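You operate a simulated robot arm through the tools that you are given. There is no shell and no other tool. Be economical: measure what you need, move in short steps, check, and stop when the job is done.

The job below is to be done with a simulated two-armed robot. You get a single attempt, and the scene is never put back.

JOB
Hold the sleeve with the blue band and brush its caked bore loose.
Fine: Fan three is running; stand the bore brush back in its pot, stand the sleeve upright in the grey steel tray, then stop the fan with a dry hand. Drop and damage nothing, leave nothing switched on. Set down upright: what you pick out.

It is judged by the outcome, as a careful person would: the job done as asked, and still so three seconds after it is handed in. It fails if anything else is knocked over, pushed out of place, dropped, spilled or broken.

ROBOT AND FRAMES
Two 7-joint arms with two-finger parallel grippers on one trunk, on a base that drives. Base frame: it is fixed to the floor where the robot stands at the start and does not move with it; the origin is under the middle of the robot, x ahead of it, y to its left, z up; the surface under the hand at the start is at about z = 780. Lengths are in mm, angles in degrees, forces in N, time in s.
The left shoulder is at the start at [60, 144, 926], the right one opposite. With the tool pointing down near the work surface each hand reaches from about 320 to 740 mm from the robot's upright axis, wherever it stands, measured 20 degrees to its own side. Places, roughly: air valve one [4900, 600, 1100]; air valve two [2600, 600, 1100]; bleed button one [5000, 800, 1100]; bleed button two [2600, 800, 1100]; blue hand broom [750, 1250, 750]; damper knob one [5000, 600, 1200]; damper knob two [2600, 600, 1200]; fan lever one [4900, 600, 1400]; fan lever two [2600, 600, 1400]; grey brush pot [700, -100, 800]; grey steel tray [600, 300, 800]; lock bolt one [5000, 800, 1300]; lock bolt two [2600, 800, 1300]; sleeve with a yellow band [5250, 5500, 500]; start button one [5000, 800, 1400]; start button two [2600, 800, 1400]. Payload 1.57 kg a hand.
The tool frame of a hand sits at the grasp point between the pads (the TCP): z along the fingers, y along the line on which they close. The tips reach 30 mm beyond it. Largest opening 110 mm; finger width 24, thickness 12; the body of the gripper, 48 by 112 mm, starts 78 mm behind the TCP.
Orientation is told as [roll, pitch, yaw] about the base's x, y, z axes, in that order, counted from this pose: with the fingers straight down and closing along the base's y, the tool's x points along the base's -x, its y along +y and its z along -z.

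CONTROLS
- The arms move only by the tool jog_arm. It takes "left_increments", "right_increments" or both (then of equal length, played together; a hand with none holds still); each is a list of rows, each a list of 7 numbers: the shift along the base's x, y, z in mm, then the turn, a rotation vector about the base's x, y, z in degrees, then the closure in counts, from 0 (fully open) to 255 (shut). In form: [[tx, ty, tz, rx, ry, rz, gripper], ...]. A call has 1 to 12 rows; each row shifts and turns the commanded pose from where the row before left it. Each row takes 0.2 s and may step no farther than 50 mm and 8.6 degrees from the row before; otherwise, or with a gripper value out of range, the whole call is refused. Where a pose cannot be reached the arm comes as near as it can. A force on the tool above 40 N (or 10 N above the force at the start of the call, whichever is more), or a blocked arm, ends the call early, and 0.2 s more pass. The fingers move at their own pace (about 45 mm/s each) and stop on an object; they squeeze with about 32 N. The grip force told is the motor's: it shows also when the fingers shut on nothing. Time passes only in rows, and 0.2 s behind the last, so rows that do not move let the fingers close. The reply holds the time, the measured pose of the TCP, the force on the tool along the base axes, the opening and the grip force, in the units named above and with some noise, with the torque about the TCP (base axes, N m) and any sound that the robot's microphone picked up, and new pictures: "pictures" is both (left out), scene, wrist or none (wrist: the cameras of the hands that moved).
- Cameras (640 x 400 px; columns grow to the right, rows downward): "scene" is now at [39.6, 46.4, 1550.6]; the picture's right is [0.56, -0.83, 0.00], its down [-0.53, -0.35, -0.77] and it looks along [0.64, 0.43, -0.64] (base axes); focal length 222 px, centre (320, 200). "left" rides on the left gripper at [70, -16, -141] in its tool frame; the picture's right is [0.23, 0.97, 0.00], its down [-0.86, 0.20, -0.48] and it looks along [-0.47, 0.11, 0.88] (tool axes); focal length 222 px, centre (320, 200). "right" rides on the right gripper at [70, 16, -141] in its tool frame; the picture's right is [-0.23, 0.97, 0.00], its down [-0.86, -0.20, -0.48] and it looks along [-0.47, -0.11, 0.88] (tool axes); focal length 222 px, centre (320, 200). There is no depth. A picture from a camera that has moved, and an enlarged one, comes with that camera's place and axes in the base frame and with its lens.
- lift_body(by): slides the trunk up (or, below 0, down) by that many mm; the arms and the scene camera ride with it, the base frame stays. It gives what a move gives, with no picture.
- drive_base(legs): drives the robot by 1 to 6 legs, each [ahead, left, turn to the left] in mm, mm and degrees, along the robot's own axes; the way and the turn of a leg run together, so that a leg with both is an arc; at most 1500 mm and 180 degrees a leg. The arms and the cameras ride along, it lands a little off, and it stops where it bumps. It gives what a move gives, and a new picture of the scene camera.
- head_to(pan, tilt): turns the head with the scene camera to pan (to the left, within 86 degrees either way) and tilt (down, from -29 to 69), counted from straight ahead of the robot. It gives what a move gives, and a new picture of the scene camera.
- enlarge(camera, box): a new picture of the part [left, top, right, bottom] of that camera's present view, enlarged. The clock stands still meanwhile.
- job_done(): hands the job in; it is judged then, once.

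Work in short steps. Places have to be worked out from the pictures, the camera data and where the tool is seen: move nearer, look again, correct. Check each grasp and each placing, and mend what went wrong. You have 120 turns and 260 pictures in all, those below and enlarged ones among them. Open the grippers and draw the arms clear of the work before you hand the job in, unless the task says otherwise; then end with one line.

The tools are called after "Call:" as a command line: name --argument value ..., lists and objects as JSON in quotes. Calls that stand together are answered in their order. jog_arm: Moves the arms, as the interface text tells. Its arguments: {"type":"object","properties":{"left_increments":{"type":"array","items":{"type":"array","items":{"type":"number"}}},"right_increments":{"type":"array","items":{"type":"array","items":{"type":"number"}}},"pictures":{"type":"string","enum":["both","scene","wrist","none"]}},"required":[]} The other tools are called the same way: lift_body (by) slides the trunk up or down; drive_base (legs) drives the base; head_to (pan, tilt) turns the head that bears the scene camera; enlarge (camera, box) takes an enlarged picture of a part of a camera's view; job_done () hands the job in.

At the start:

```text
t: 0.0
left_ee_pos: [492.4, 414.2, 999.7]
left_tool_rot: [-0.1, -0.1, 0.1]
left_contact_force: [-0.2, 0.3, -0.8]
left_moment: [0.0, -0.03, 0.02]
left_finger_gap: 110.0
left_gripper_force: 0.0
right_ee_pos: [452.7, -88.7, 999.6]
right_tool_rot: [0.0, 0.1, 0.1]
right_contact_force: [0.2, -0.4, -0.6]
right_moment: [-0.01, 0.03, 0.01]
right_finger_gap: 110.3
right_gripper_force: 0.0
trunk travel left (down, up): [-525.0, 65.0]
robot x, y, heading: [1.1, 0.5, -0.2]
head pan, tilt: [33.7, 39.5]
```

scene: 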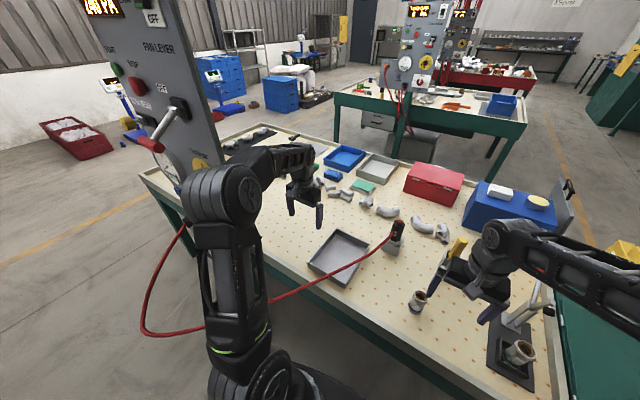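
right: 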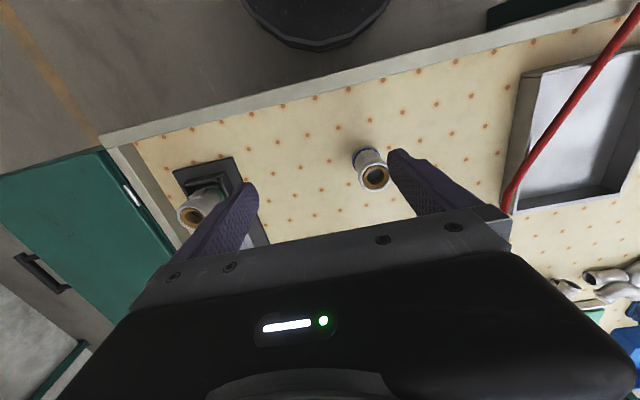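
left: 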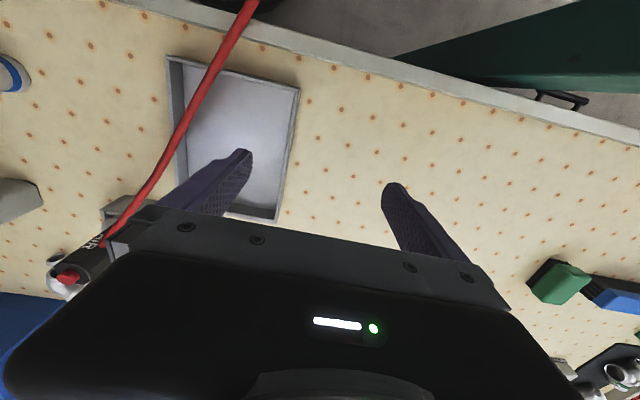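

The scene shows a bench with two sleeves, a tray, a pot with a brush perhaps, and an instrument panel on the left. I'll look closer at the parts.

Call:
enlarge --camera "scene" --box '[380, 200, 580, 400]'

Call:
enlarge --camera "scene" --box '[80, 0, 260, 200]'

Call:
enlarge --camera "scene" --box '[300, 120, 480, 300]'

Call:
enlarge --camera "right" --box '[140, 120, 440, 300]'

```text
2.00 times, centred on (480, 300) of scene
camera zoom: at [39.6, 46.4, 1550.6], right [0.56, -0.83, 0.0], down [-0.53, -0.35, -0.77], along [0.64, 0.43, -0.64], focal length 444 px, centre (0, 0)
```

zoom: 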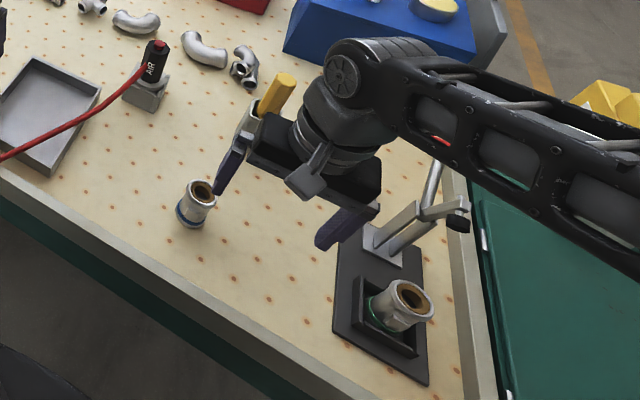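

```text
2.00 times, centred on (170, 100) of scene
camera zoom: at [39.6, 46.4, 1550.6], right [0.56, -0.83, 0.0], down [-0.53, -0.35, -0.77], along [0.64, 0.43, -0.64], focal length 444 px, centre (620, 400)
```

zoom: 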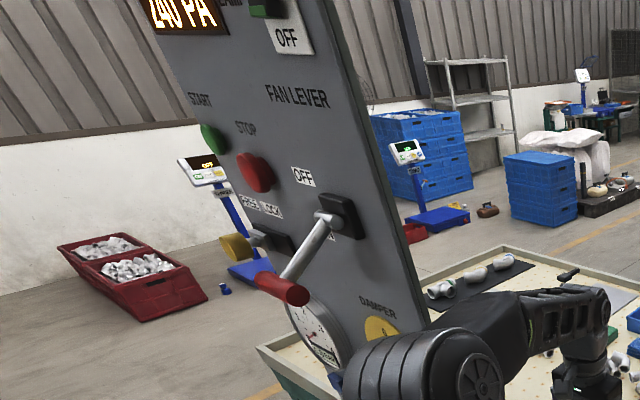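

```text
2.22 times, centred on (390, 210) of scene
camera zoom: at [39.6, 46.4, 1550.6], right [0.56, -0.83, 0.0], down [-0.53, -0.35, -0.77], along [0.64, 0.43, -0.64], focal length 494 px, centre (164, 178)
```

zoom: 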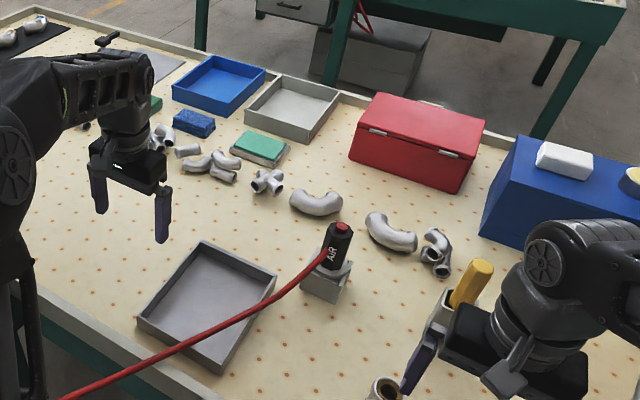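

```text
2.13 times, centred on (290, 210) of right
camera zoom: at [382.1, -73.4, 1141.2], right [0.23, 0.97, 0.0], down [0.86, -0.2, 0.48], along [0.47, -0.11, -0.88], focal length 474 px, centre (384, 179)
```

zoom: 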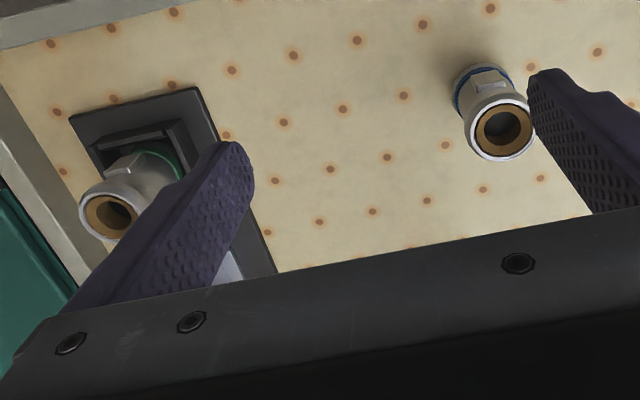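

The blue-banded sleeve stands free on the bench, the yellow-handled brush is in the pot behind the right hand. Next I'll look at the panel at the left straight on.

Call:
head_to --pan 66 --tilt 10

```text
t: 1.0
left_ee_pos: [492.2, 414.6, 999.0]
left_tool_rot: [0.0, -0.1, 0.1]
left_contact_force: [-0.3, -0.9, -0.2]
left_moment: [-0.01, 0.0, 0.04]
left_finger_gap: 109.9
left_gripper_force: 0.0
right_ee_pos: [452.8, -89.3, 999.2]
right_tool_rot: [0.1, 0.0, 0.0]
right_contact_force: [-0.1, 0.5, -0.3]
right_moment: [0.0, -0.01, 0.05]
right_finger_gap: 110.2
right_gripper_force: 0.1
trunk travel left (down, up): [-525.0, 65.0]
robot x, y, heading: [-1.7, -1.3, 0.2]
head pan, tilt: [66.0, 10.0]
camera scene: at [6.5, 83.9, 1597.4], right [0.91, -0.41, 0.0], down [-0.07, -0.16, -0.98], along [0.4, 0.9, -0.17], focal length 222 px, centre (320, 200)
```

scene: 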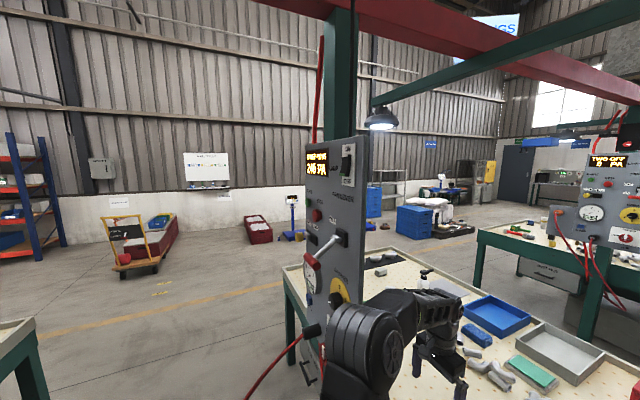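

Call:
enlarge --camera "scene" --box '[270, 130, 390, 250]'

Call:
enlarge --camera "scene" --box '[280, 230, 400, 400]'

Call:
enlarge --camera "scene" --box '[540, 140, 640, 260]'

```text
3.33 times, centred on (330, 190) of scene
camera zoom: at [6.5, 83.9, 1597.4], right [0.91, -0.41, 0.0], down [-0.07, -0.16, -0.98], along [0.4, 0.9, -0.17], focal length 740 px, centre (287, 233)
```

zoom: 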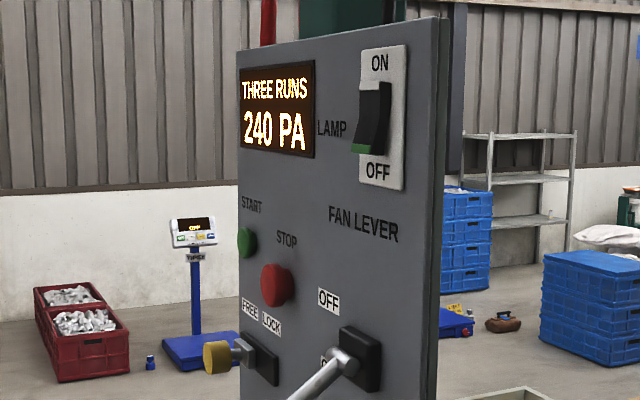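

```text
2.35 times, centred on (340, 315) of scene
camera zoom: at [6.5, 83.9, 1597.4], right [0.91, -0.41, 0.0], down [-0.07, -0.16, -0.98], along [0.4, 0.9, -0.17], focal length 523 px, centre (273, -71)
```

zoom: 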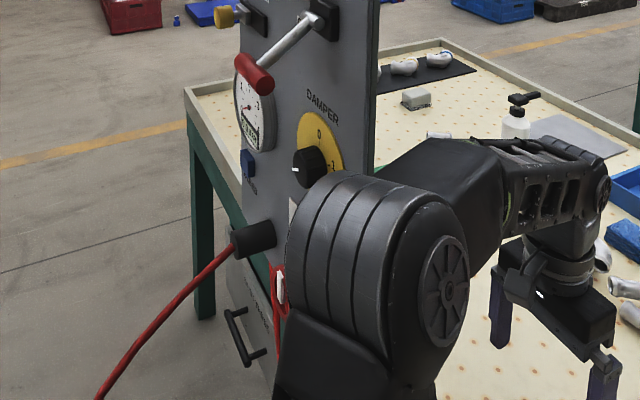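

```text
3.33 times, centred on (590, 200) of scene
camera zoom: at [6.5, 83.9, 1597.4], right [0.91, -0.41, 0.0], down [-0.07, -0.16, -0.98], along [0.4, 0.9, -0.17], focal length 740 px, centre (-580, 200)
```

zoom: 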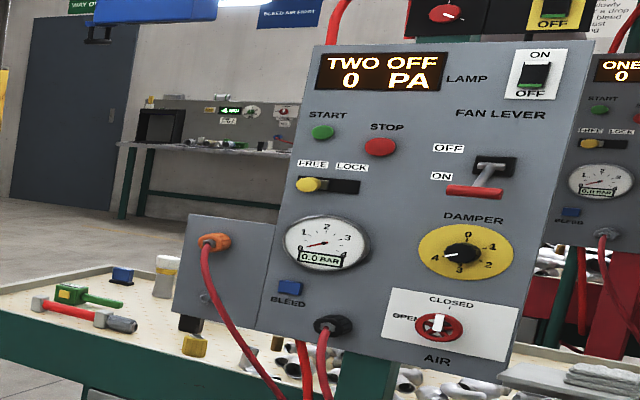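

Panel three reads "THREE RUNS 240 PA". There are notices around the hall that may carry shop rules, so I'll read them and check the lamp.

Call:
head_to --pan 20 --tilt -2

Call:
enlarge --camera "scene" --box '[170, 140, 250, 220]'

```text
t: 2.1
left_ee_pos: [493.3, 413.9, 1000.7]
left_tool_rot: [0.0, 0.0, 0.1]
left_contact_force: [0.0, 0.3, 0.6]
left_moment: [-0.03, 0.0, 0.0]
left_finger_gap: 109.8
left_gripper_force: 0.1
right_ee_pos: [451.8, -90.1, 1000.1]
right_tool_rot: [0.0, 0.0, 0.0]
right_contact_force: [0.6, -0.3, -0.3]
right_moment: [0.02, -0.02, 0.02]
right_finger_gap: 109.9
right_gripper_force: 0.0
trunk travel left (down, up): [-525.0, 65.0]
robot x, y, heading: [-1.4, 1.2, 0.1]
head pan, tilt: [20.0, -2.0]
camera scene: at [52.2, 29.5, 1616.6], right [0.34, -0.94, 0.0], down [0.03, 0.01, -1.0], along [0.94, 0.34, 0.03], focal length 222 px, centre (320, 200)
```

scene: 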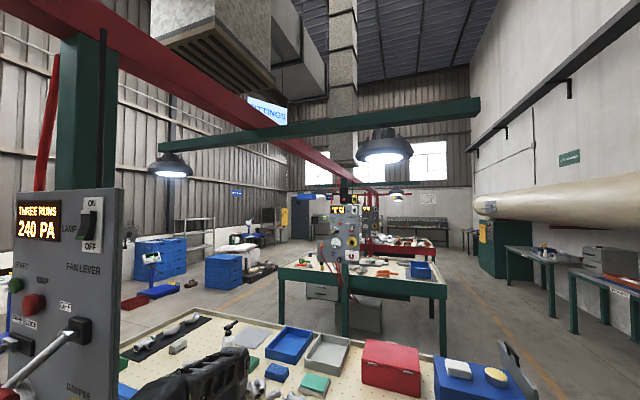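

```text
5.00 times, centred on (210, 180) of scene
camera zoom: at [52.2, 29.5, 1616.6], right [0.34, -0.94, 0.0], down [0.03, 0.01, -1.0], along [0.94, 0.34, 0.03], focal length 1111 px, centre (870, 300)
```

zoom: 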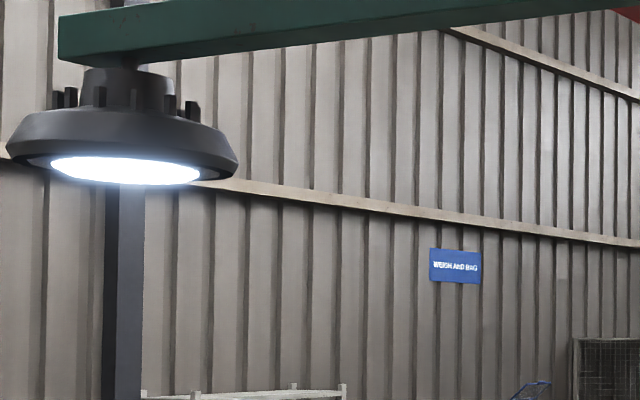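

Call:
enlarge --camera "scene" --box '[10, 180, 130, 300]'

Call:
enlarge --camera "scene" --box '[320, 180, 400, 270]'

Call:
enlarge --camera "scene" --box '[380, 180, 460, 230]'

Call:
head_to --pan -30 --tilt 30

```text
3.33 times, centred on (70, 240) of scene
camera zoom: at [52.2, 29.5, 1616.6], right [0.34, -0.94, 0.0], down [0.03, 0.01, -1.0], along [0.94, 0.34, 0.03], focal length 740 px, centre (1153, 67)
```

zoom: 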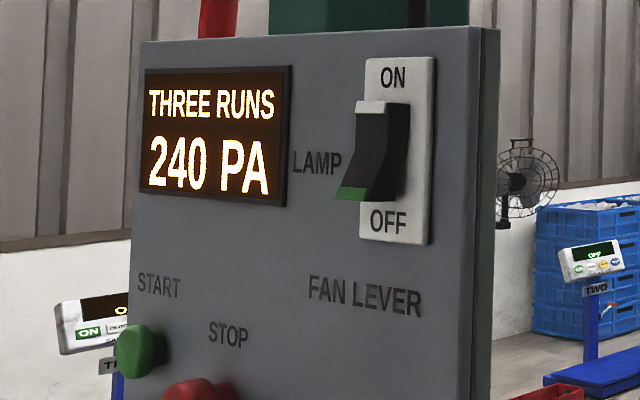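

```text
4.44 times, centred on (360, 225) of scene
camera zoom: at [52.2, 29.5, 1616.6], right [0.34, -0.94, 0.0], down [0.03, 0.01, -1.0], along [0.94, 0.34, 0.03], focal length 987 px, centre (142, 89)
```

zoom: 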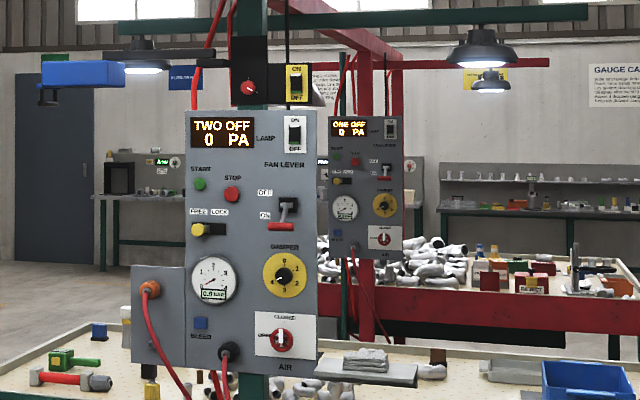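

```text
8.00 times, centred on (420, 205) of scene
camera zoom: at [52.2, 29.5, 1616.6], right [0.34, -0.94, 0.0], down [0.03, 0.01, -1.0], along [0.94, 0.34, 0.03], focal length 1777 px, centre (-480, 160)
```

zoom: 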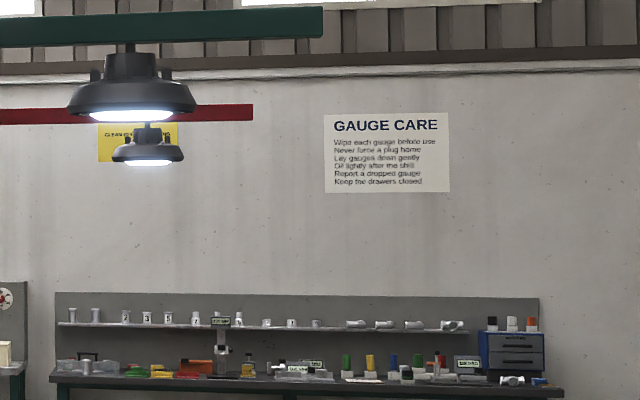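

```text
t: 3.3
left_ee_pos: [492.0, 414.7, 1000.1]
left_tool_rot: [0.0, -0.1, 0.1]
left_contact_force: [-0.9, 0.1, 0.2]
left_moment: [0.0, 0.0, 0.0]
left_finger_gap: 109.8
left_gripper_force: 0.1
right_ee_pos: [452.4, -90.2, 999.8]
right_tool_rot: [0.0, -0.1, -0.1]
right_contact_force: [0.2, -0.3, 0.0]
right_moment: [0.03, 0.0, 0.0]
right_finger_gap: 110.0
right_gripper_force: 0.1
trunk travel left (down, up): [-525.0, 65.0]
robot x, y, heading: [-0.1, -0.2, -0.2]
head pan, tilt: [-30.0, 30.0]
camera scene: at [46.9, -46.2, 1565.2], right [-0.5, -0.87, 0.0], down [-0.43, 0.25, -0.87], along [0.75, -0.43, -0.5], focal length 222 px, centre (320, 200)
```

scene: 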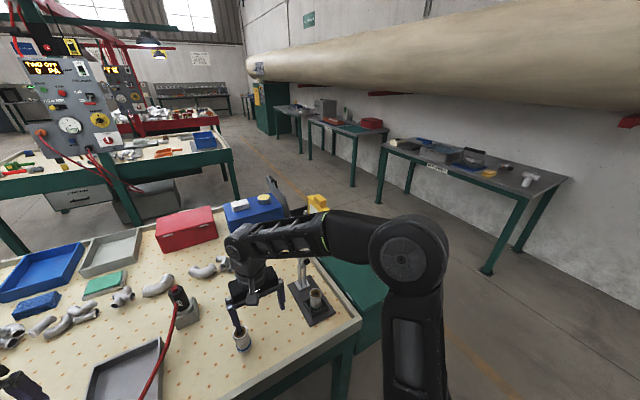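

Lamps burn on all panels, so that is their ordinary state. Now I look closely at the sleeve, pot, and brush.

Call:
enlarge --camera "scene" --box '[200, 240, 360, 360]'

Call:
jog_arm --right_increments '[[-30, -40, 10, 0, 0, 0, 0], [-30, -40, 10, 0, 0, 0, 0], [-20, -40, 0, 0, 0, 0, 0], [0, -40, 0, 0, 0, 0, 0]]'

```text
3.33 times, centred on (280, 300) of scene
camera zoom: at [46.9, -46.2, 1565.2], right [-0.5, -0.87, 0.0], down [-0.43, 0.25, -0.87], along [0.75, -0.43, -0.5], focal length 740 px, centre (453, -133)
```

zoom: 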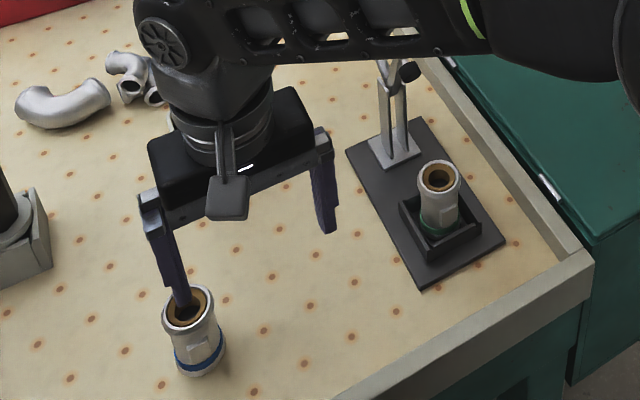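

```text
refused: row 1 steps farther than a row can; nothing moved
```

Step too long; I redo it in smaller rows.

Call:
jog_arm --right_increments '[[-25, -40, 10, 0, 0, 0, 0], [-25, -40, 10, 0, 0, 0, 0], [-20, -40, 0, 0, 0, 0, 0], [0, -40, 0, 0, 0, 0, 0]]'

Call:
head_to --pan 0 --tilt 45

Call:
enlarge --camera "scene" --box '[280, 120, 480, 300]'

```text
t: 4.3
left_ee_pos: [492.2, 414.8, 999.8]
left_tool_rot: [0.0, 0.0, 0.1]
left_contact_force: [0.0, -0.9, 0.4]
left_moment: [0.0, 0.02, 0.0]
left_finger_gap: 110.0
left_gripper_force: 0.1
right_ee_pos: [384.5, -246.2, 1015.0]
right_tool_rot: [0.0, 0.0, 0.0]
right_contact_force: [0.6, 0.2, 0.8]
right_moment: [0.0, -0.04, -0.02]
right_finger_gap: 110.0
right_gripper_force: 0.2
trunk travel left (down, up): [-525.0, 65.0]
robot x, y, heading: [-1.7, 0.9, -0.2]
head pan, tilt: [-30.0, 30.0]
camera scene: at [47.2, -46.7, 1565.1], right [-0.5, -0.87, 0.0], down [-0.43, 0.25, -0.87], along [0.75, -0.43, -0.5], focal length 222 px, centre (320, 200)
camera right: at [313.9, -230.5, 1157.6], right [0.23, 0.97, 0.0], down [0.86, -0.2, 0.48], along [0.47, -0.11, -0.88], focal length 222 px, centre (320, 200)
```

scene: 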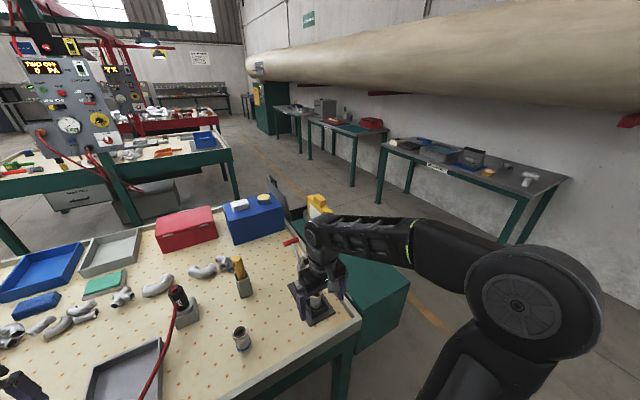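
right: 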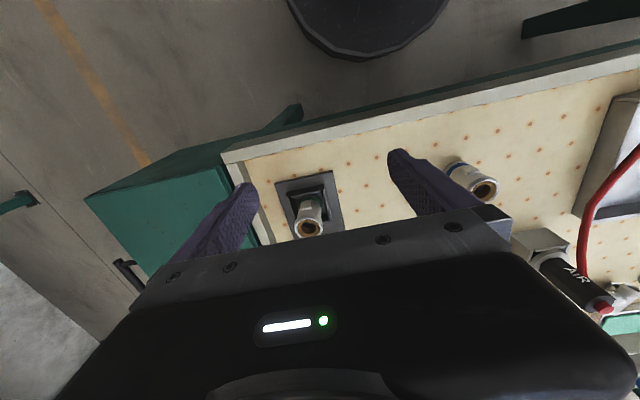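

```text
t: 5.2
left_ee_pos: [493.3, 414.8, 999.4]
left_tool_rot: [0.0, 0.0, 0.1]
left_contact_force: [0.8, -0.8, 0.8]
left_moment: [0.04, 0.01, -0.02]
left_finger_gap: 110.0
left_gripper_force: 0.1
right_ee_pos: [384.5, -246.0, 1016.7]
right_tool_rot: [0.0, -0.1, 0.0]
right_contact_force: [-0.2, -0.5, 1.0]
right_moment: [0.0, 0.02, 0.02]
right_finger_gap: 110.0
right_gripper_force: 0.0
trunk travel left (down, up): [-525.0, 65.0]
robot x, y, heading: [-3.8, -1.3, -0.0]
head pan, tilt: [0.0, 45.0]
camera scene: at [49.8, -1.1, 1542.6], right [0.0, -1.0, 0.0], down [-0.71, 0.0, -0.71], along [0.71, 0.0, -0.71], focal length 222 px, centre (320, 200)
```

scene: 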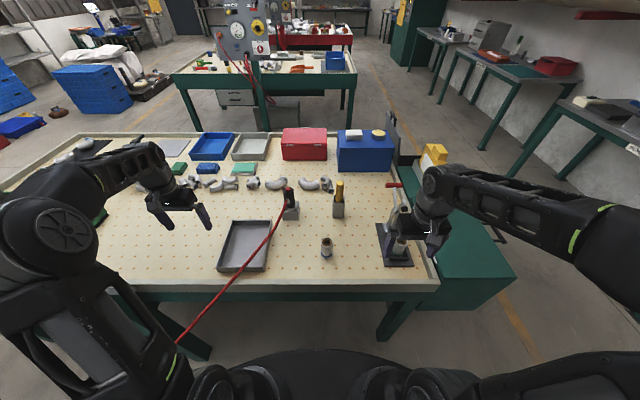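

```text
2.22 times, centred on (380, 210) of scene
camera zoom: at [49.8, -1.1, 1542.6], right [0.0, -1.0, 0.0], down [-0.71, 0.0, -0.71], along [0.71, 0.0, -0.71], focal length 494 px, centre (187, 178)
```

zoom: 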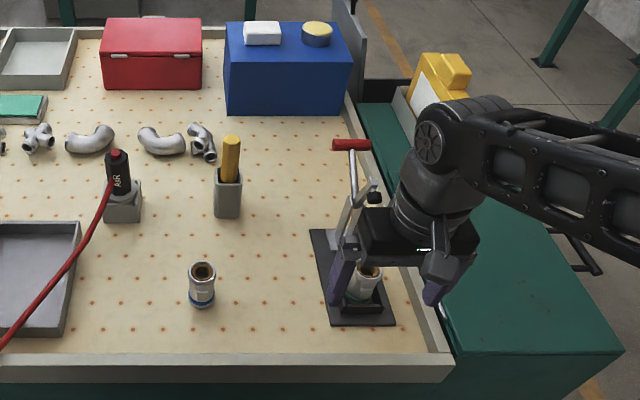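

I judge the sleeve at about (510,-27), 90 mm tall, the pot at (706,-86) with the handle top near z 980. I raise the right hand and bring it near the brush to look from above.

Call:
jog_arm --right_increments '[[0, 0, 45, 0, 0, 0, 0], [20, 10, 40, 0, 0, 0, 0], [45, 15, 0, 0, 0, 0, 0], [45, 20, 0, 0, 0, 0, 0], [45, 20, 0, 0, 0, 0, 0], [40, 25, 0, 0, 0, 0, 0], [30, 35, 0, 0, 0, 0, 0], [10, 25, 0, 0, 0, 0, 0]]'

Call:
enlarge --camera "right" --box '[200, 80, 440, 230]'

```text
t: 7.0
left_ee_pos: [492.7, 414.3, 1000.5]
left_tool_rot: [0.0, 0.0, 0.0]
left_contact_force: [0.6, 0.5, 0.0]
left_moment: [-0.03, -0.02, 0.01]
left_finger_gap: 110.2
left_gripper_force: 0.0
right_ee_pos: [512.9, -191.4, 1105.9]
right_tool_rot: [0.0, -0.2, 0.0]
right_contact_force: [0.2, 0.7, -0.2]
right_moment: [-0.02, 0.04, 0.0]
right_finger_gap: 110.0
right_gripper_force: 0.0
right hand out of reach, approached as far as the arm can: row 5, 6, 7, 8
trunk travel left (down, up): [-525.0, 65.0]
robot x, y, heading: [0.8, -0.4, 0.3]
head pan, tilt: [0.0, 45.0]
camera scene: at [50.2, -0.8, 1542.5], right [0.0, -1.0, 0.0], down [-0.71, 0.0, -0.71], along [0.71, 0.0, -0.71], focal length 222 px, centre (320, 200)
camera right: at [441.5, -175.5, 1246.3], right [0.23, 0.97, 0.0], down [0.85, -0.2, 0.48], along [0.47, -0.11, -0.88], focal length 222 px, centre (320, 200)
```

scene: 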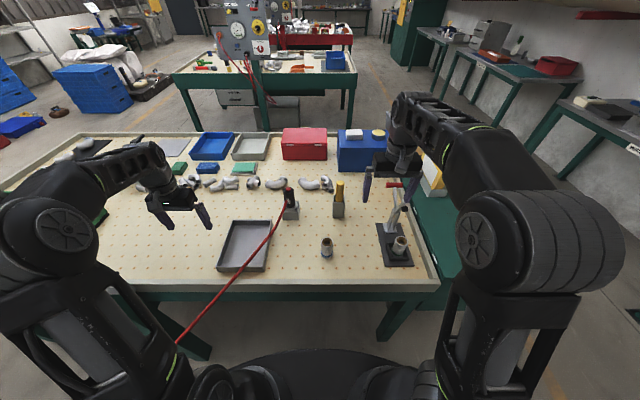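
right: 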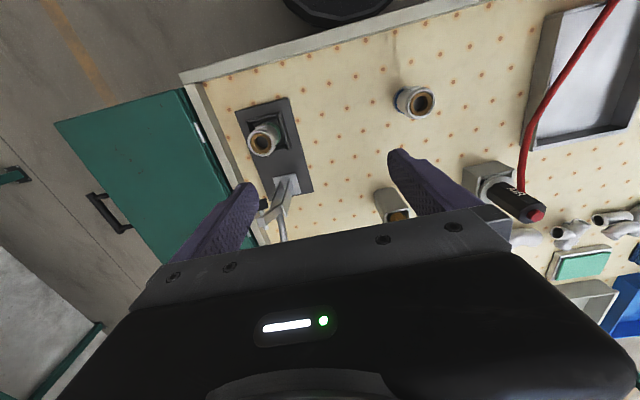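

```text
2.67 times, centred on (320, 155) of right
camera zoom: at [441.5, -175.5, 1246.3], right [0.23, 0.97, 0.0], down [0.85, -0.2, 0.48], along [0.47, -0.11, -0.88], focal length 592 px, centre (320, 320)
```

zoom: 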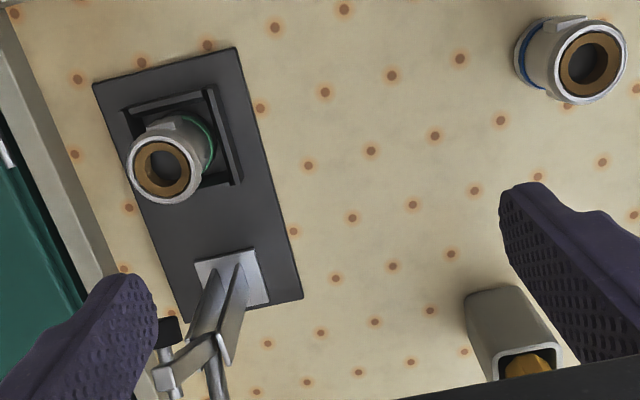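

At this height the arm falls short of the brush. I raise the trunk and drive 110 mm nearer; the base has about 150 mm clear to the table.

Call:
lift_body --by 60

Call:
drive_base --legs '[[110, 0, 0]]'

Call:
enlarge --camera "scene" --box '[240, 140, 440, 300]'

Call:
enlarge --camera "right" --box '[200, 40, 480, 240]'

```text
t: 8.1
left_ee_pos: [493.7, 414.9, 1058.9]
left_tool_rot: [0.0, 0.1, 0.1]
left_contact_force: [-0.3, -0.5, -0.5]
left_moment: [-0.02, 0.02, 0.01]
left_finger_gap: 110.3
left_gripper_force: 0.0
right_ee_pos: [512.5, -192.6, 1165.4]
right_tool_rot: [0.0, -0.1, 0.0]
right_contact_force: [0.2, -0.2, -1.0]
right_moment: [-0.01, 0.01, 0.02]
right_finger_gap: 110.2
right_gripper_force: 0.0
trunk travel left (down, up): [-585.0, 5.0]
robot x, y, heading: [-2.8, 1.2, 0.0]
head pan, tilt: [0.0, 45.0]
```

```text
t: 9.2
left_ee_pos: [605.1, 413.3, 1059.4]
left_tool_rot: [-0.1, 0.2, -0.2]
left_contact_force: [-0.1, -0.5, 0.4]
left_moment: [-0.01, 0.06, 0.0]
left_finger_gap: 110.1
left_gripper_force: 0.1
right_ee_pos: [622.6, -193.2, 1164.3]
right_tool_rot: [0.0, -0.2, -0.2]
right_contact_force: [-0.7, 1.2, 0.4]
right_moment: [0.0, 0.05, 0.01]
right_finger_gap: 109.9
right_gripper_force: 0.1
trunk travel left (down, up): [-585.0, 5.0]
robot x, y, heading: [109.7, 1.5, -0.3]
head pan, tilt: [0.0, 45.0]
camera scene: at [161.9, -1.5, 1602.5], right [0.0, -1.0, 0.0], down [-0.71, 0.0, -0.71], along [0.71, 0.0, -0.71], focal length 222 px, centre (320, 200)
```

scene: 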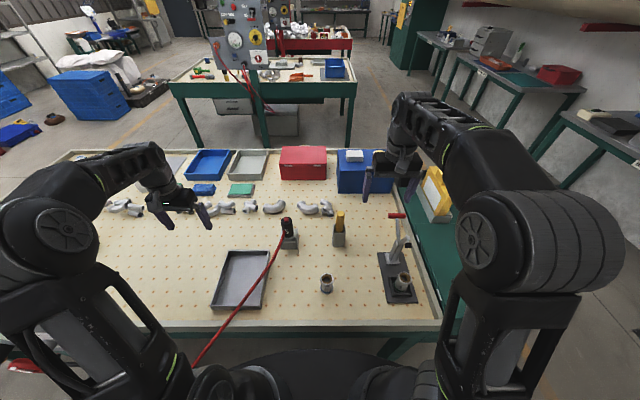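

```text
2.50 times, centred on (340, 220) of scene
camera zoom: at [161.9, -1.5, 1602.5], right [0.0, -1.0, 0.0], down [-0.71, 0.0, -0.71], along [0.71, 0.0, -0.71], focal length 555 px, centre (270, 150)
```

zoom: 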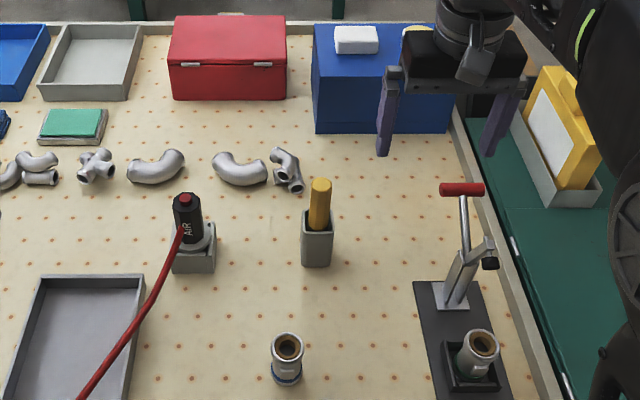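

```text
2.00 times, centred on (340, 140) of right
camera zoom: at [552.2, -177.5, 1305.7], right [0.23, 0.97, 0.0], down [0.85, -0.2, 0.48], along [0.47, -0.11, -0.88], focal length 444 px, centre (280, 320)
```

zoom: 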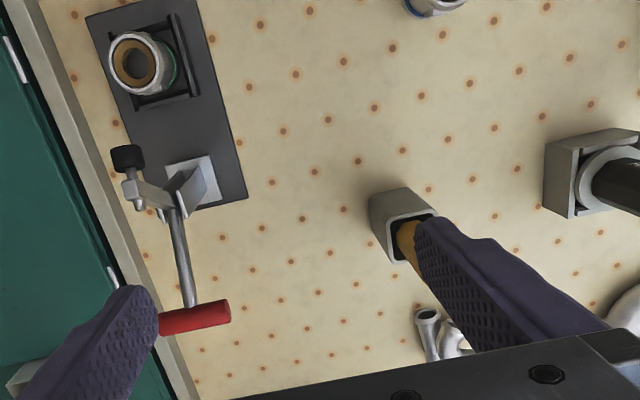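

Estimates: pot at about (722,-84), handle leaning slightly away, top near z 960. I look down to see how much floor gap the base still has to the table.

Call:
head_to --pan 0 --tilt 69

```text
t: 10.1
left_ee_pos: [605.2, 412.0, 1060.0]
left_tool_rot: [0.1, 0.0, -0.2]
left_contact_force: [0.4, 0.1, 0.3]
left_moment: [0.01, 0.0, -0.02]
left_finger_gap: 110.3
left_gripper_force: 0.0
right_ee_pos: [620.8, -193.7, 1164.4]
right_tool_rot: [0.1, -0.2, -0.2]
right_contact_force: [0.8, 0.4, 0.1]
right_moment: [-0.02, -0.01, -0.02]
right_finger_gap: 109.6
right_gripper_force: 0.0
trunk travel left (down, up): [-585.0, 5.0]
robot x, y, heading: [107.3, 4.1, -0.1]
head pan, tilt: [0.0, 68.8]
camera scene: at [134.9, -1.4, 1573.7], right [0.0, -1.0, 0.0], down [-0.93, 0.0, -0.36], along [0.36, 0.0, -0.93], focal length 222 px, centre (320, 200)
```

scene: 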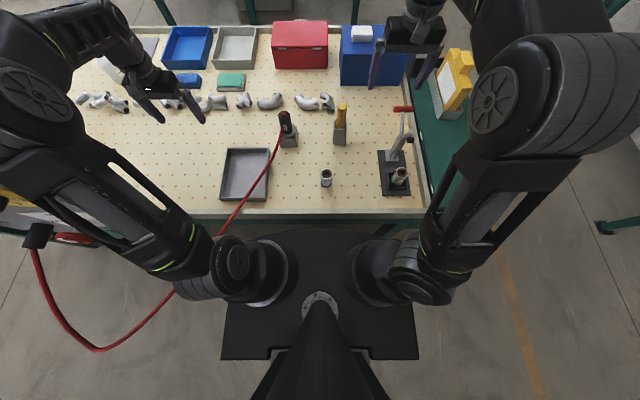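

The base front is already under the table, so I won't drive farther; instead I pitch the right hand forward 25° to extend reach, and stop 110 mm short of the handle.

Call:
jog_arm --right_increments '[[0, 35, -10, 0, -8.4, 0, 0], [0, 40, -20, 0, -8.3, 0, 0], [15, 35, -30, 0, -8.3, 0, 0], [20, 0, -30, 0, 0, 0, 0], [25, 0, -30, 0, 0, 0, 0]]'

Call:
enlarge --camera "right" --box '[220, 60, 460, 220]'

```text
t: 11.3
left_ee_pos: [604.3, 412.4, 1057.8]
left_tool_rot: [-0.1, 0.1, -0.2]
left_contact_force: [0.1, 0.3, 0.1]
left_moment: [0.02, 0.0, 0.01]
left_finger_gap: 109.9
left_gripper_force: 0.1
right_ee_pos: [685.3, -82.3, 1044.1]
right_tool_rot: [0.1, -25.2, -0.2]
right_contact_force: [0.9, 0.2, 1.3]
right_moment: [0.0, 0.03, -0.01]
right_finger_gap: 110.2
right_gripper_force: 0.1
trunk travel left (down, up): [-585.0, 5.0]
robot x, y, heading: [111.7, -0.0, -0.2]
head pan, tilt: [0.0, 68.8]
camera scene: at [135.7, -0.9, 1573.7], right [0.0, -1.0, 0.0], down [-0.93, 0.0, -0.36], along [0.36, 0.0, -0.93], focal length 222 px, centre (320, 200)
camera right: at [561.1, -66.8, 1142.0], right [0.21, 0.97, 0.1], down [0.57, -0.2, 0.8], along [0.8, -0.11, -0.6], focal length 222 px, centre (320, 200)
```

scene: 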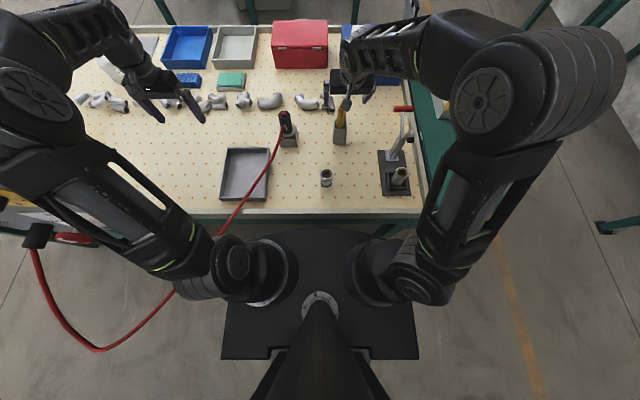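
right: 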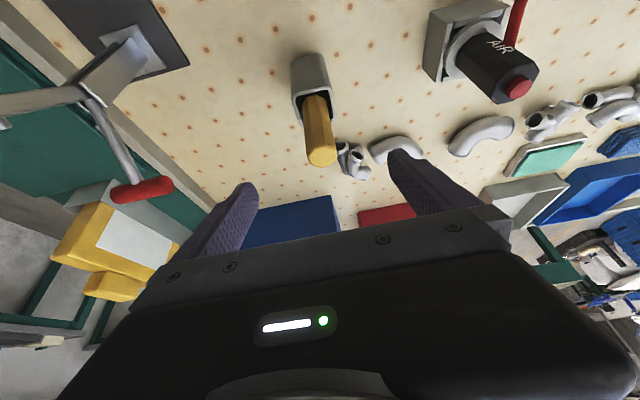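

```text
2.50 times, centred on (340, 140) of right
camera zoom: at [561.1, -66.8, 1142.0], right [0.21, 0.97, 0.1], down [0.57, -0.2, 0.8], along [0.8, -0.11, -0.6], focal length 555 px, centre (270, 350)
```

zoom: 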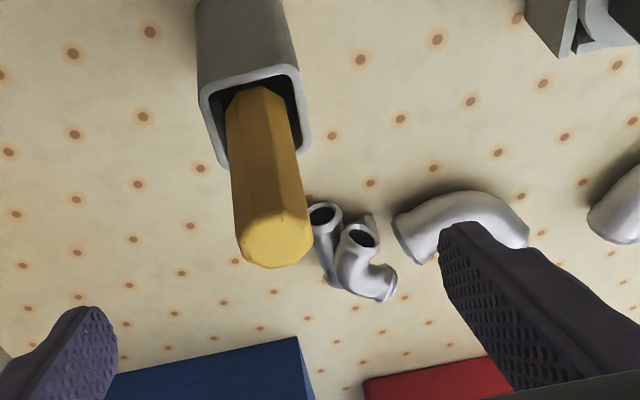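

The handle lies centred between the fingers (y≈-83), about (728,-83), top z≈958. I slide along the finger direction until the TCP is at z≈925.

Call:
jog_arm --right_increments '[[11, 0, -30, 0, 0, 0, 0], [11, 0, -30, 0, 0, 0, 0], [11, -1, -30, 0, 0, 0, 0], [9, 0, -28, 0, 0, 0, 0]]'

Call:
enlarge --camera "right" --box '[200, 60, 440, 220]'

```text
t: 12.3
left_ee_pos: [605.2, 411.4, 1059.5]
left_tool_rot: [0.0, 0.0, -0.2]
left_contact_force: [-0.1, 0.4, -1.1]
left_moment: [-0.01, -0.02, -0.01]
left_finger_gap: 110.0
left_gripper_force: 0.0
right_ee_pos: [723.8, -83.3, 928.6]
right_tool_rot: [0.3, -25.2, -0.3]
right_contact_force: [-0.7, 0.0, 0.8]
right_moment: [0.05, -0.03, 0.01]
right_finger_gap: 109.9
right_gripper_force: 0.1
trunk travel left (down, up): [-585.0, 5.0]
robot x, y, heading: [111.7, -2.0, -0.3]
head pan, tilt: [0.0, 68.8]
camera scene: at [135.0, -1.2, 1573.7], right [0.0, -1.0, 0.0], down [-0.93, 0.0, -0.36], along [0.36, 0.0, -0.93], focal length 222 px, centre (320, 200)
camera right: at [599.5, -66.5, 1026.7], right [0.21, 0.97, 0.1], down [0.57, -0.2, 0.8], along [0.8, -0.11, -0.6], focal length 222 px, centre (320, 200)
```

scene: 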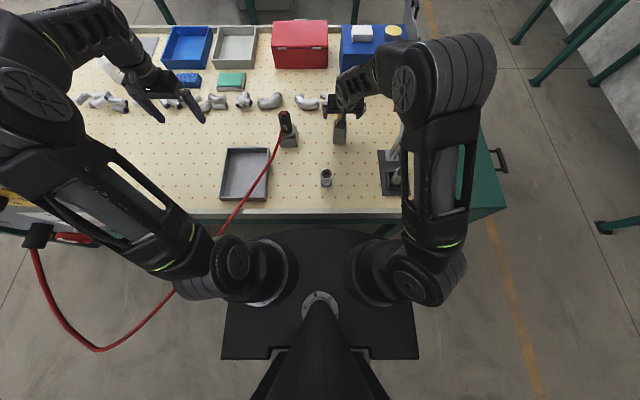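
right: 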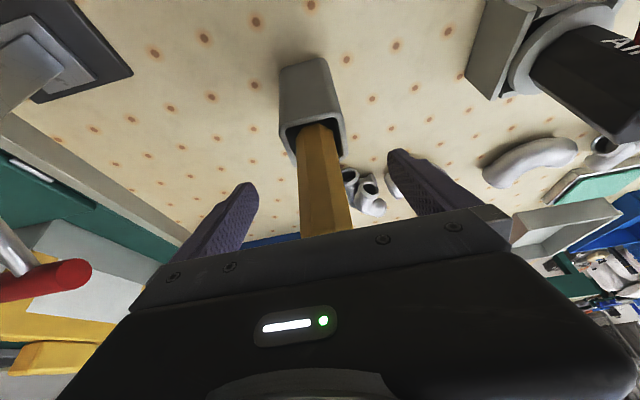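

```text
2.50 times, centred on (320, 140) of right
camera zoom: at [599.5, -66.5, 1026.7], right [0.21, 0.97, 0.1], down [0.57, -0.2, 0.8], along [0.8, -0.11, -0.6], focal length 555 px, centre (320, 350)
```

zoom: 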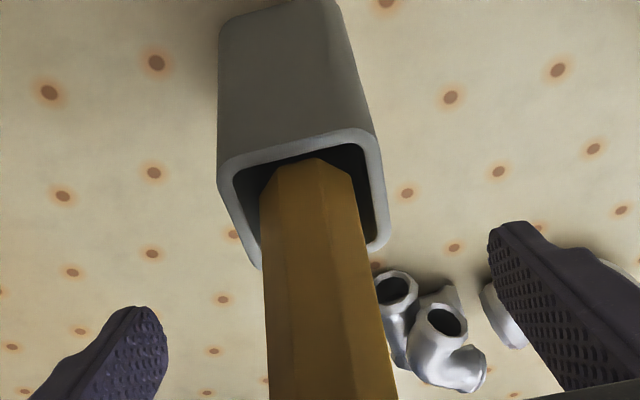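

Handle is between the pads at the right depth; I close the right gripper.

Call:
jog_arm --right_increments '[[0, 0, 0, 0, 0, 0, 255], [0, 0, 0, 0, 0, 0, 255], [0, 0, 0, 0, 0, 0, 255], [0, 0, 0, 0, 0, 0, 255], [0, 0, 0, 0, 0, 0, 255], [0, 0, 0, 0, 0, 0, 255]]' --pictures "wrist"

```text
t: 13.7
left_ee_pos: [604.6, 412.0, 1059.5]
left_tool_rot: [-0.1, 0.0, -0.1]
left_contact_force: [0.2, 0.1, -0.2]
left_moment: [0.03, -0.02, -0.01]
left_finger_gap: 110.1
left_gripper_force: 0.2
right_ee_pos: [722.4, -83.6, 928.4]
right_tool_rot: [0.1, -25.1, -0.2]
right_contact_force: [-0.7, 0.4, 1.5]
right_moment: [-0.04, -0.01, -0.02]
right_finger_gap: 31.3
right_gripper_force: 26.7
trunk travel left (down, up): [-585.0, 5.0]
robot x, y, heading: [108.7, -1.3, -0.2]
head pan, tilt: [0.0, 68.8]
camera right: at [598.9, -66.7, 1027.0], right [0.21, 0.97, 0.1], down [0.57, -0.2, 0.8], along [0.8, -0.11, -0.6], focal length 222 px, centre (320, 200)
```

right: 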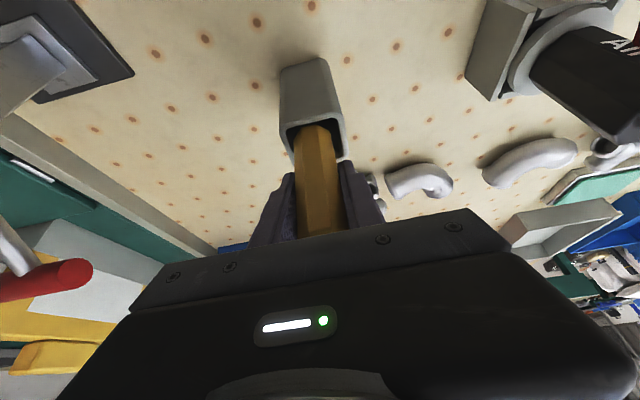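

Handle held at 31 mm. I lift slowly straight up.

Call:
jog_arm --right_increments '[[0, 0, 20, 0, 0, 0, 255], [0, 0, 25, 0, 0, 0, 255], [0, 0, 30, 0, 0, 0, 255], [0, 0, 30, 0, 0, 0, 255]]'

```text
t: 14.7
left_ee_pos: [603.5, 411.8, 1060.2]
left_tool_rot: [0.0, 0.0, -0.2]
left_contact_force: [-0.1, -0.8, 0.2]
left_moment: [0.01, 0.0, 0.01]
left_finger_gap: 109.8
left_gripper_force: 0.0
right_ee_pos: [722.9, -85.5, 1035.2]
right_tool_rot: [0.1, -25.2, -0.2]
right_contact_force: [0.0, 0.5, -1.0]
right_moment: [-0.01, -0.04, 0.01]
right_finger_gap: 30.7
right_gripper_force: 31.7
trunk travel left (down, up): [-585.0, 5.0]
robot x, y, heading: [113.8, -2.3, -0.2]
head pan, tilt: [0.0, 68.8]
camera scene: at [134.3, -1.5, 1573.7], right [0.0, -1.0, 0.0], down [-0.93, 0.0, -0.36], along [0.36, 0.0, -0.93], focal length 222 px, centre (320, 200)
camera right: at [599.3, -68.3, 1133.6], right [0.21, 0.97, 0.1], down [0.57, -0.2, 0.8], along [0.8, -0.11, -0.6], focal length 222 px, centre (320, 200)
```

scene: 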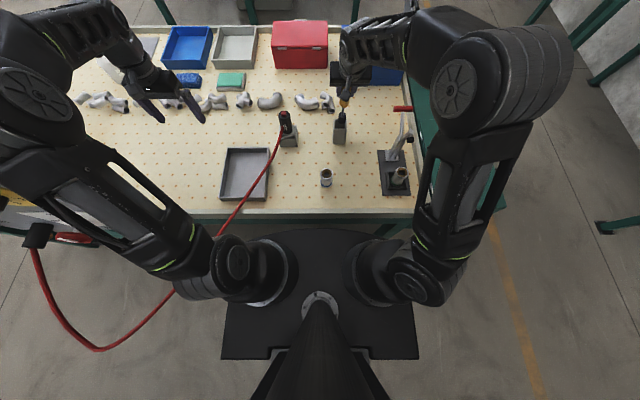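
right: 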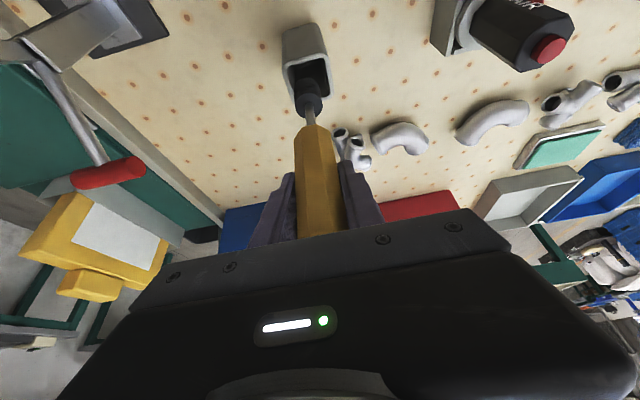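

Brush coming out: handle, stem, black bristle. I lift another 40 mm to clear the pot.

Call:
jog_arm --right_increments '[[0, 0, 25, 0, 0, 0, 255], [0, 0, 25, 0, 0, 0, 255], [-5, 0, 10, 0, 0, 0, 255]]'

Call:
enlarge --camera "right" --box '[220, 10, 440, 230]'

Call:
enlarge --camera "scene" --box '[290, 50, 430, 200]'

```text
t: 15.5
left_ee_pos: [603.5, 412.7, 1060.1]
left_tool_rot: [0.1, 0.0, -0.2]
left_contact_force: [0.4, -0.7, 0.9]
left_moment: [-0.01, -0.01, -0.02]
left_finger_gap: 110.3
left_gripper_force: 0.0
right_ee_pos: [716.2, -84.4, 1094.8]
right_tool_rot: [0.1, -25.2, -0.1]
right_contact_force: [0.3, 0.7, -1.0]
right_moment: [0.0, 0.01, 0.02]
right_finger_gap: 30.9
right_gripper_force: 32.0
trunk travel left (down, up): [-585.0, 5.0]
robot x, y, heading: [110.1, 0.7, -0.4]
head pan, tilt: [0.0, 68.8]
camera scene: at [134.3, -1.4, 1573.7], right [0.0, -1.0, 0.0], down [-0.93, 0.0, -0.36], along [0.36, 0.0, -0.93], focal length 222 px, centre (320, 200)
camera right: at [594.1, -68.2, 1192.6], right [0.21, 0.97, 0.1], down [0.57, -0.2, 0.8], along [0.8, -0.11, -0.6], focal length 222 px, centre (320, 200)
```

scene: 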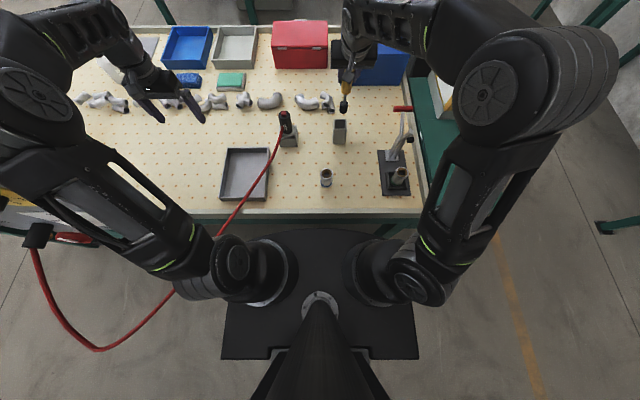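
right: 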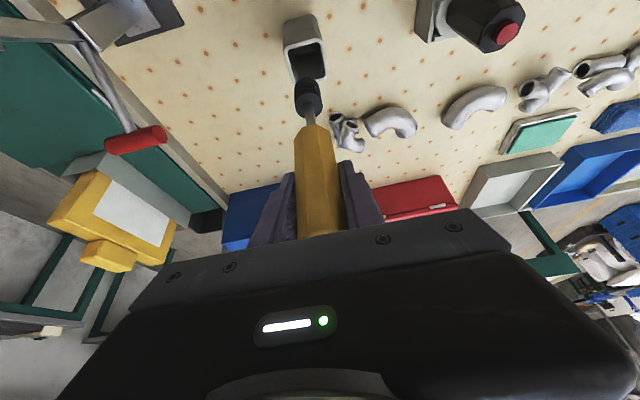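

```text
1.82 times, centred on (330, 120) of right
camera zoom: at [594.1, -68.2, 1192.6], right [0.21, 0.97, 0.1], down [0.57, -0.2, 0.8], along [0.8, -0.11, -0.6], focal length 404 px, centre (302, 346)
```

zoom: 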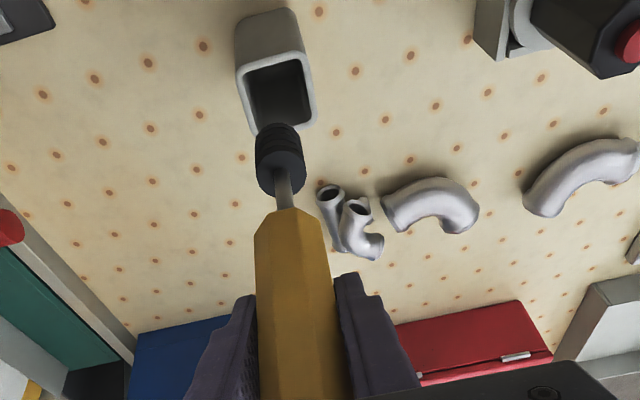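

```text
2.67 times, centred on (360, 125) of scene
camera zoom: at [134.3, -1.4, 1573.7], right [0.0, -1.0, 0.0], down [-0.93, 0.0, -0.36], along [0.36, 0.0, -0.93], focal length 592 px, centre (213, 400)
```

zoom: 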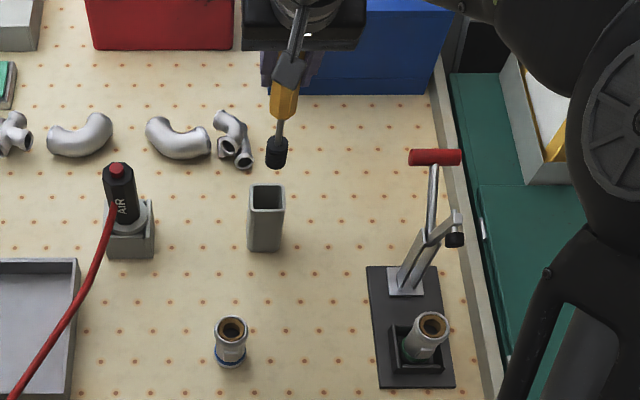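

Brush is free and upright in the right hand (tip ≈149 mm below TCP). Sleeve is at ≈(513,-27), top ≈866. Now I turn the left hand 85° to the right, high above the bench.

Call:
jog_arm --left_increments '[[-9, -21, 0, 0, 0, -8.5, 0], [-9, -21, 0, 0, 0, -8.5, 0], [-9, -21, 0, 0, 0, -8.5, 0], [-9, -21, 0, 0, 0, -8.5, 0], [-9, -21, 0, 0, 0, -8.5, 0], [-9, -21, 0, 0, 0, -8.5, 0], [-9, -21, 0, 0, 0, -8.5, 0], [-9, -21, 0, 0, 0, -8.5, 0], [-9, -21, 0, 0, 0, -8.5, 0], [-9, -21, 0, 0, 0, -8.5, 0]]'

```text
t: 17.7
left_ee_pos: [514.3, 202.2, 1059.9]
left_tool_rot: [0.1, 0.0, -85.4]
left_contact_force: [0.2, 0.4, -0.3]
left_moment: [0.01, 0.01, -0.02]
left_finger_gap: 110.0
left_gripper_force: 0.0
right_ee_pos: [717.8, -85.3, 1094.1]
right_tool_rot: [0.1, -25.1, -0.3]
right_contact_force: [0.7, -0.2, -1.3]
right_moment: [0.03, 0.01, 0.01]
right_finger_gap: 30.8
right_gripper_force: 32.1
trunk travel left (down, up): [-585.0, 5.0]
robot x, y, heading: [108.4, 0.9, -0.2]
head pan, tilt: [0.0, 68.8]
camera scene: at [134.4, -1.8, 1573.7], right [0.0, -1.0, 0.0], down [-0.93, 0.0, -0.36], along [0.36, 0.0, -0.93], focal length 222 px, centre (320, 200)
camera left: at [493.0, 270.6, 1201.5], right [0.95, 0.31, 0.0], down [0.27, -0.84, 0.48], along [0.15, -0.46, -0.88], focal length 222 px, centre (320, 200)
```

scene: 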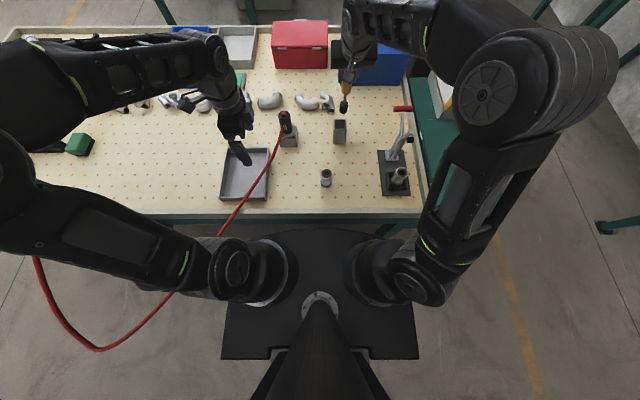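
left: 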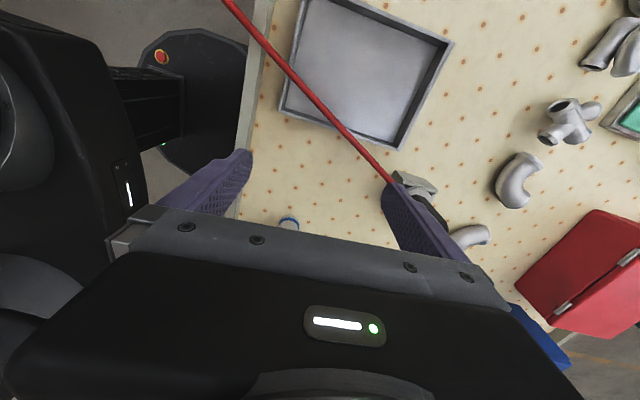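

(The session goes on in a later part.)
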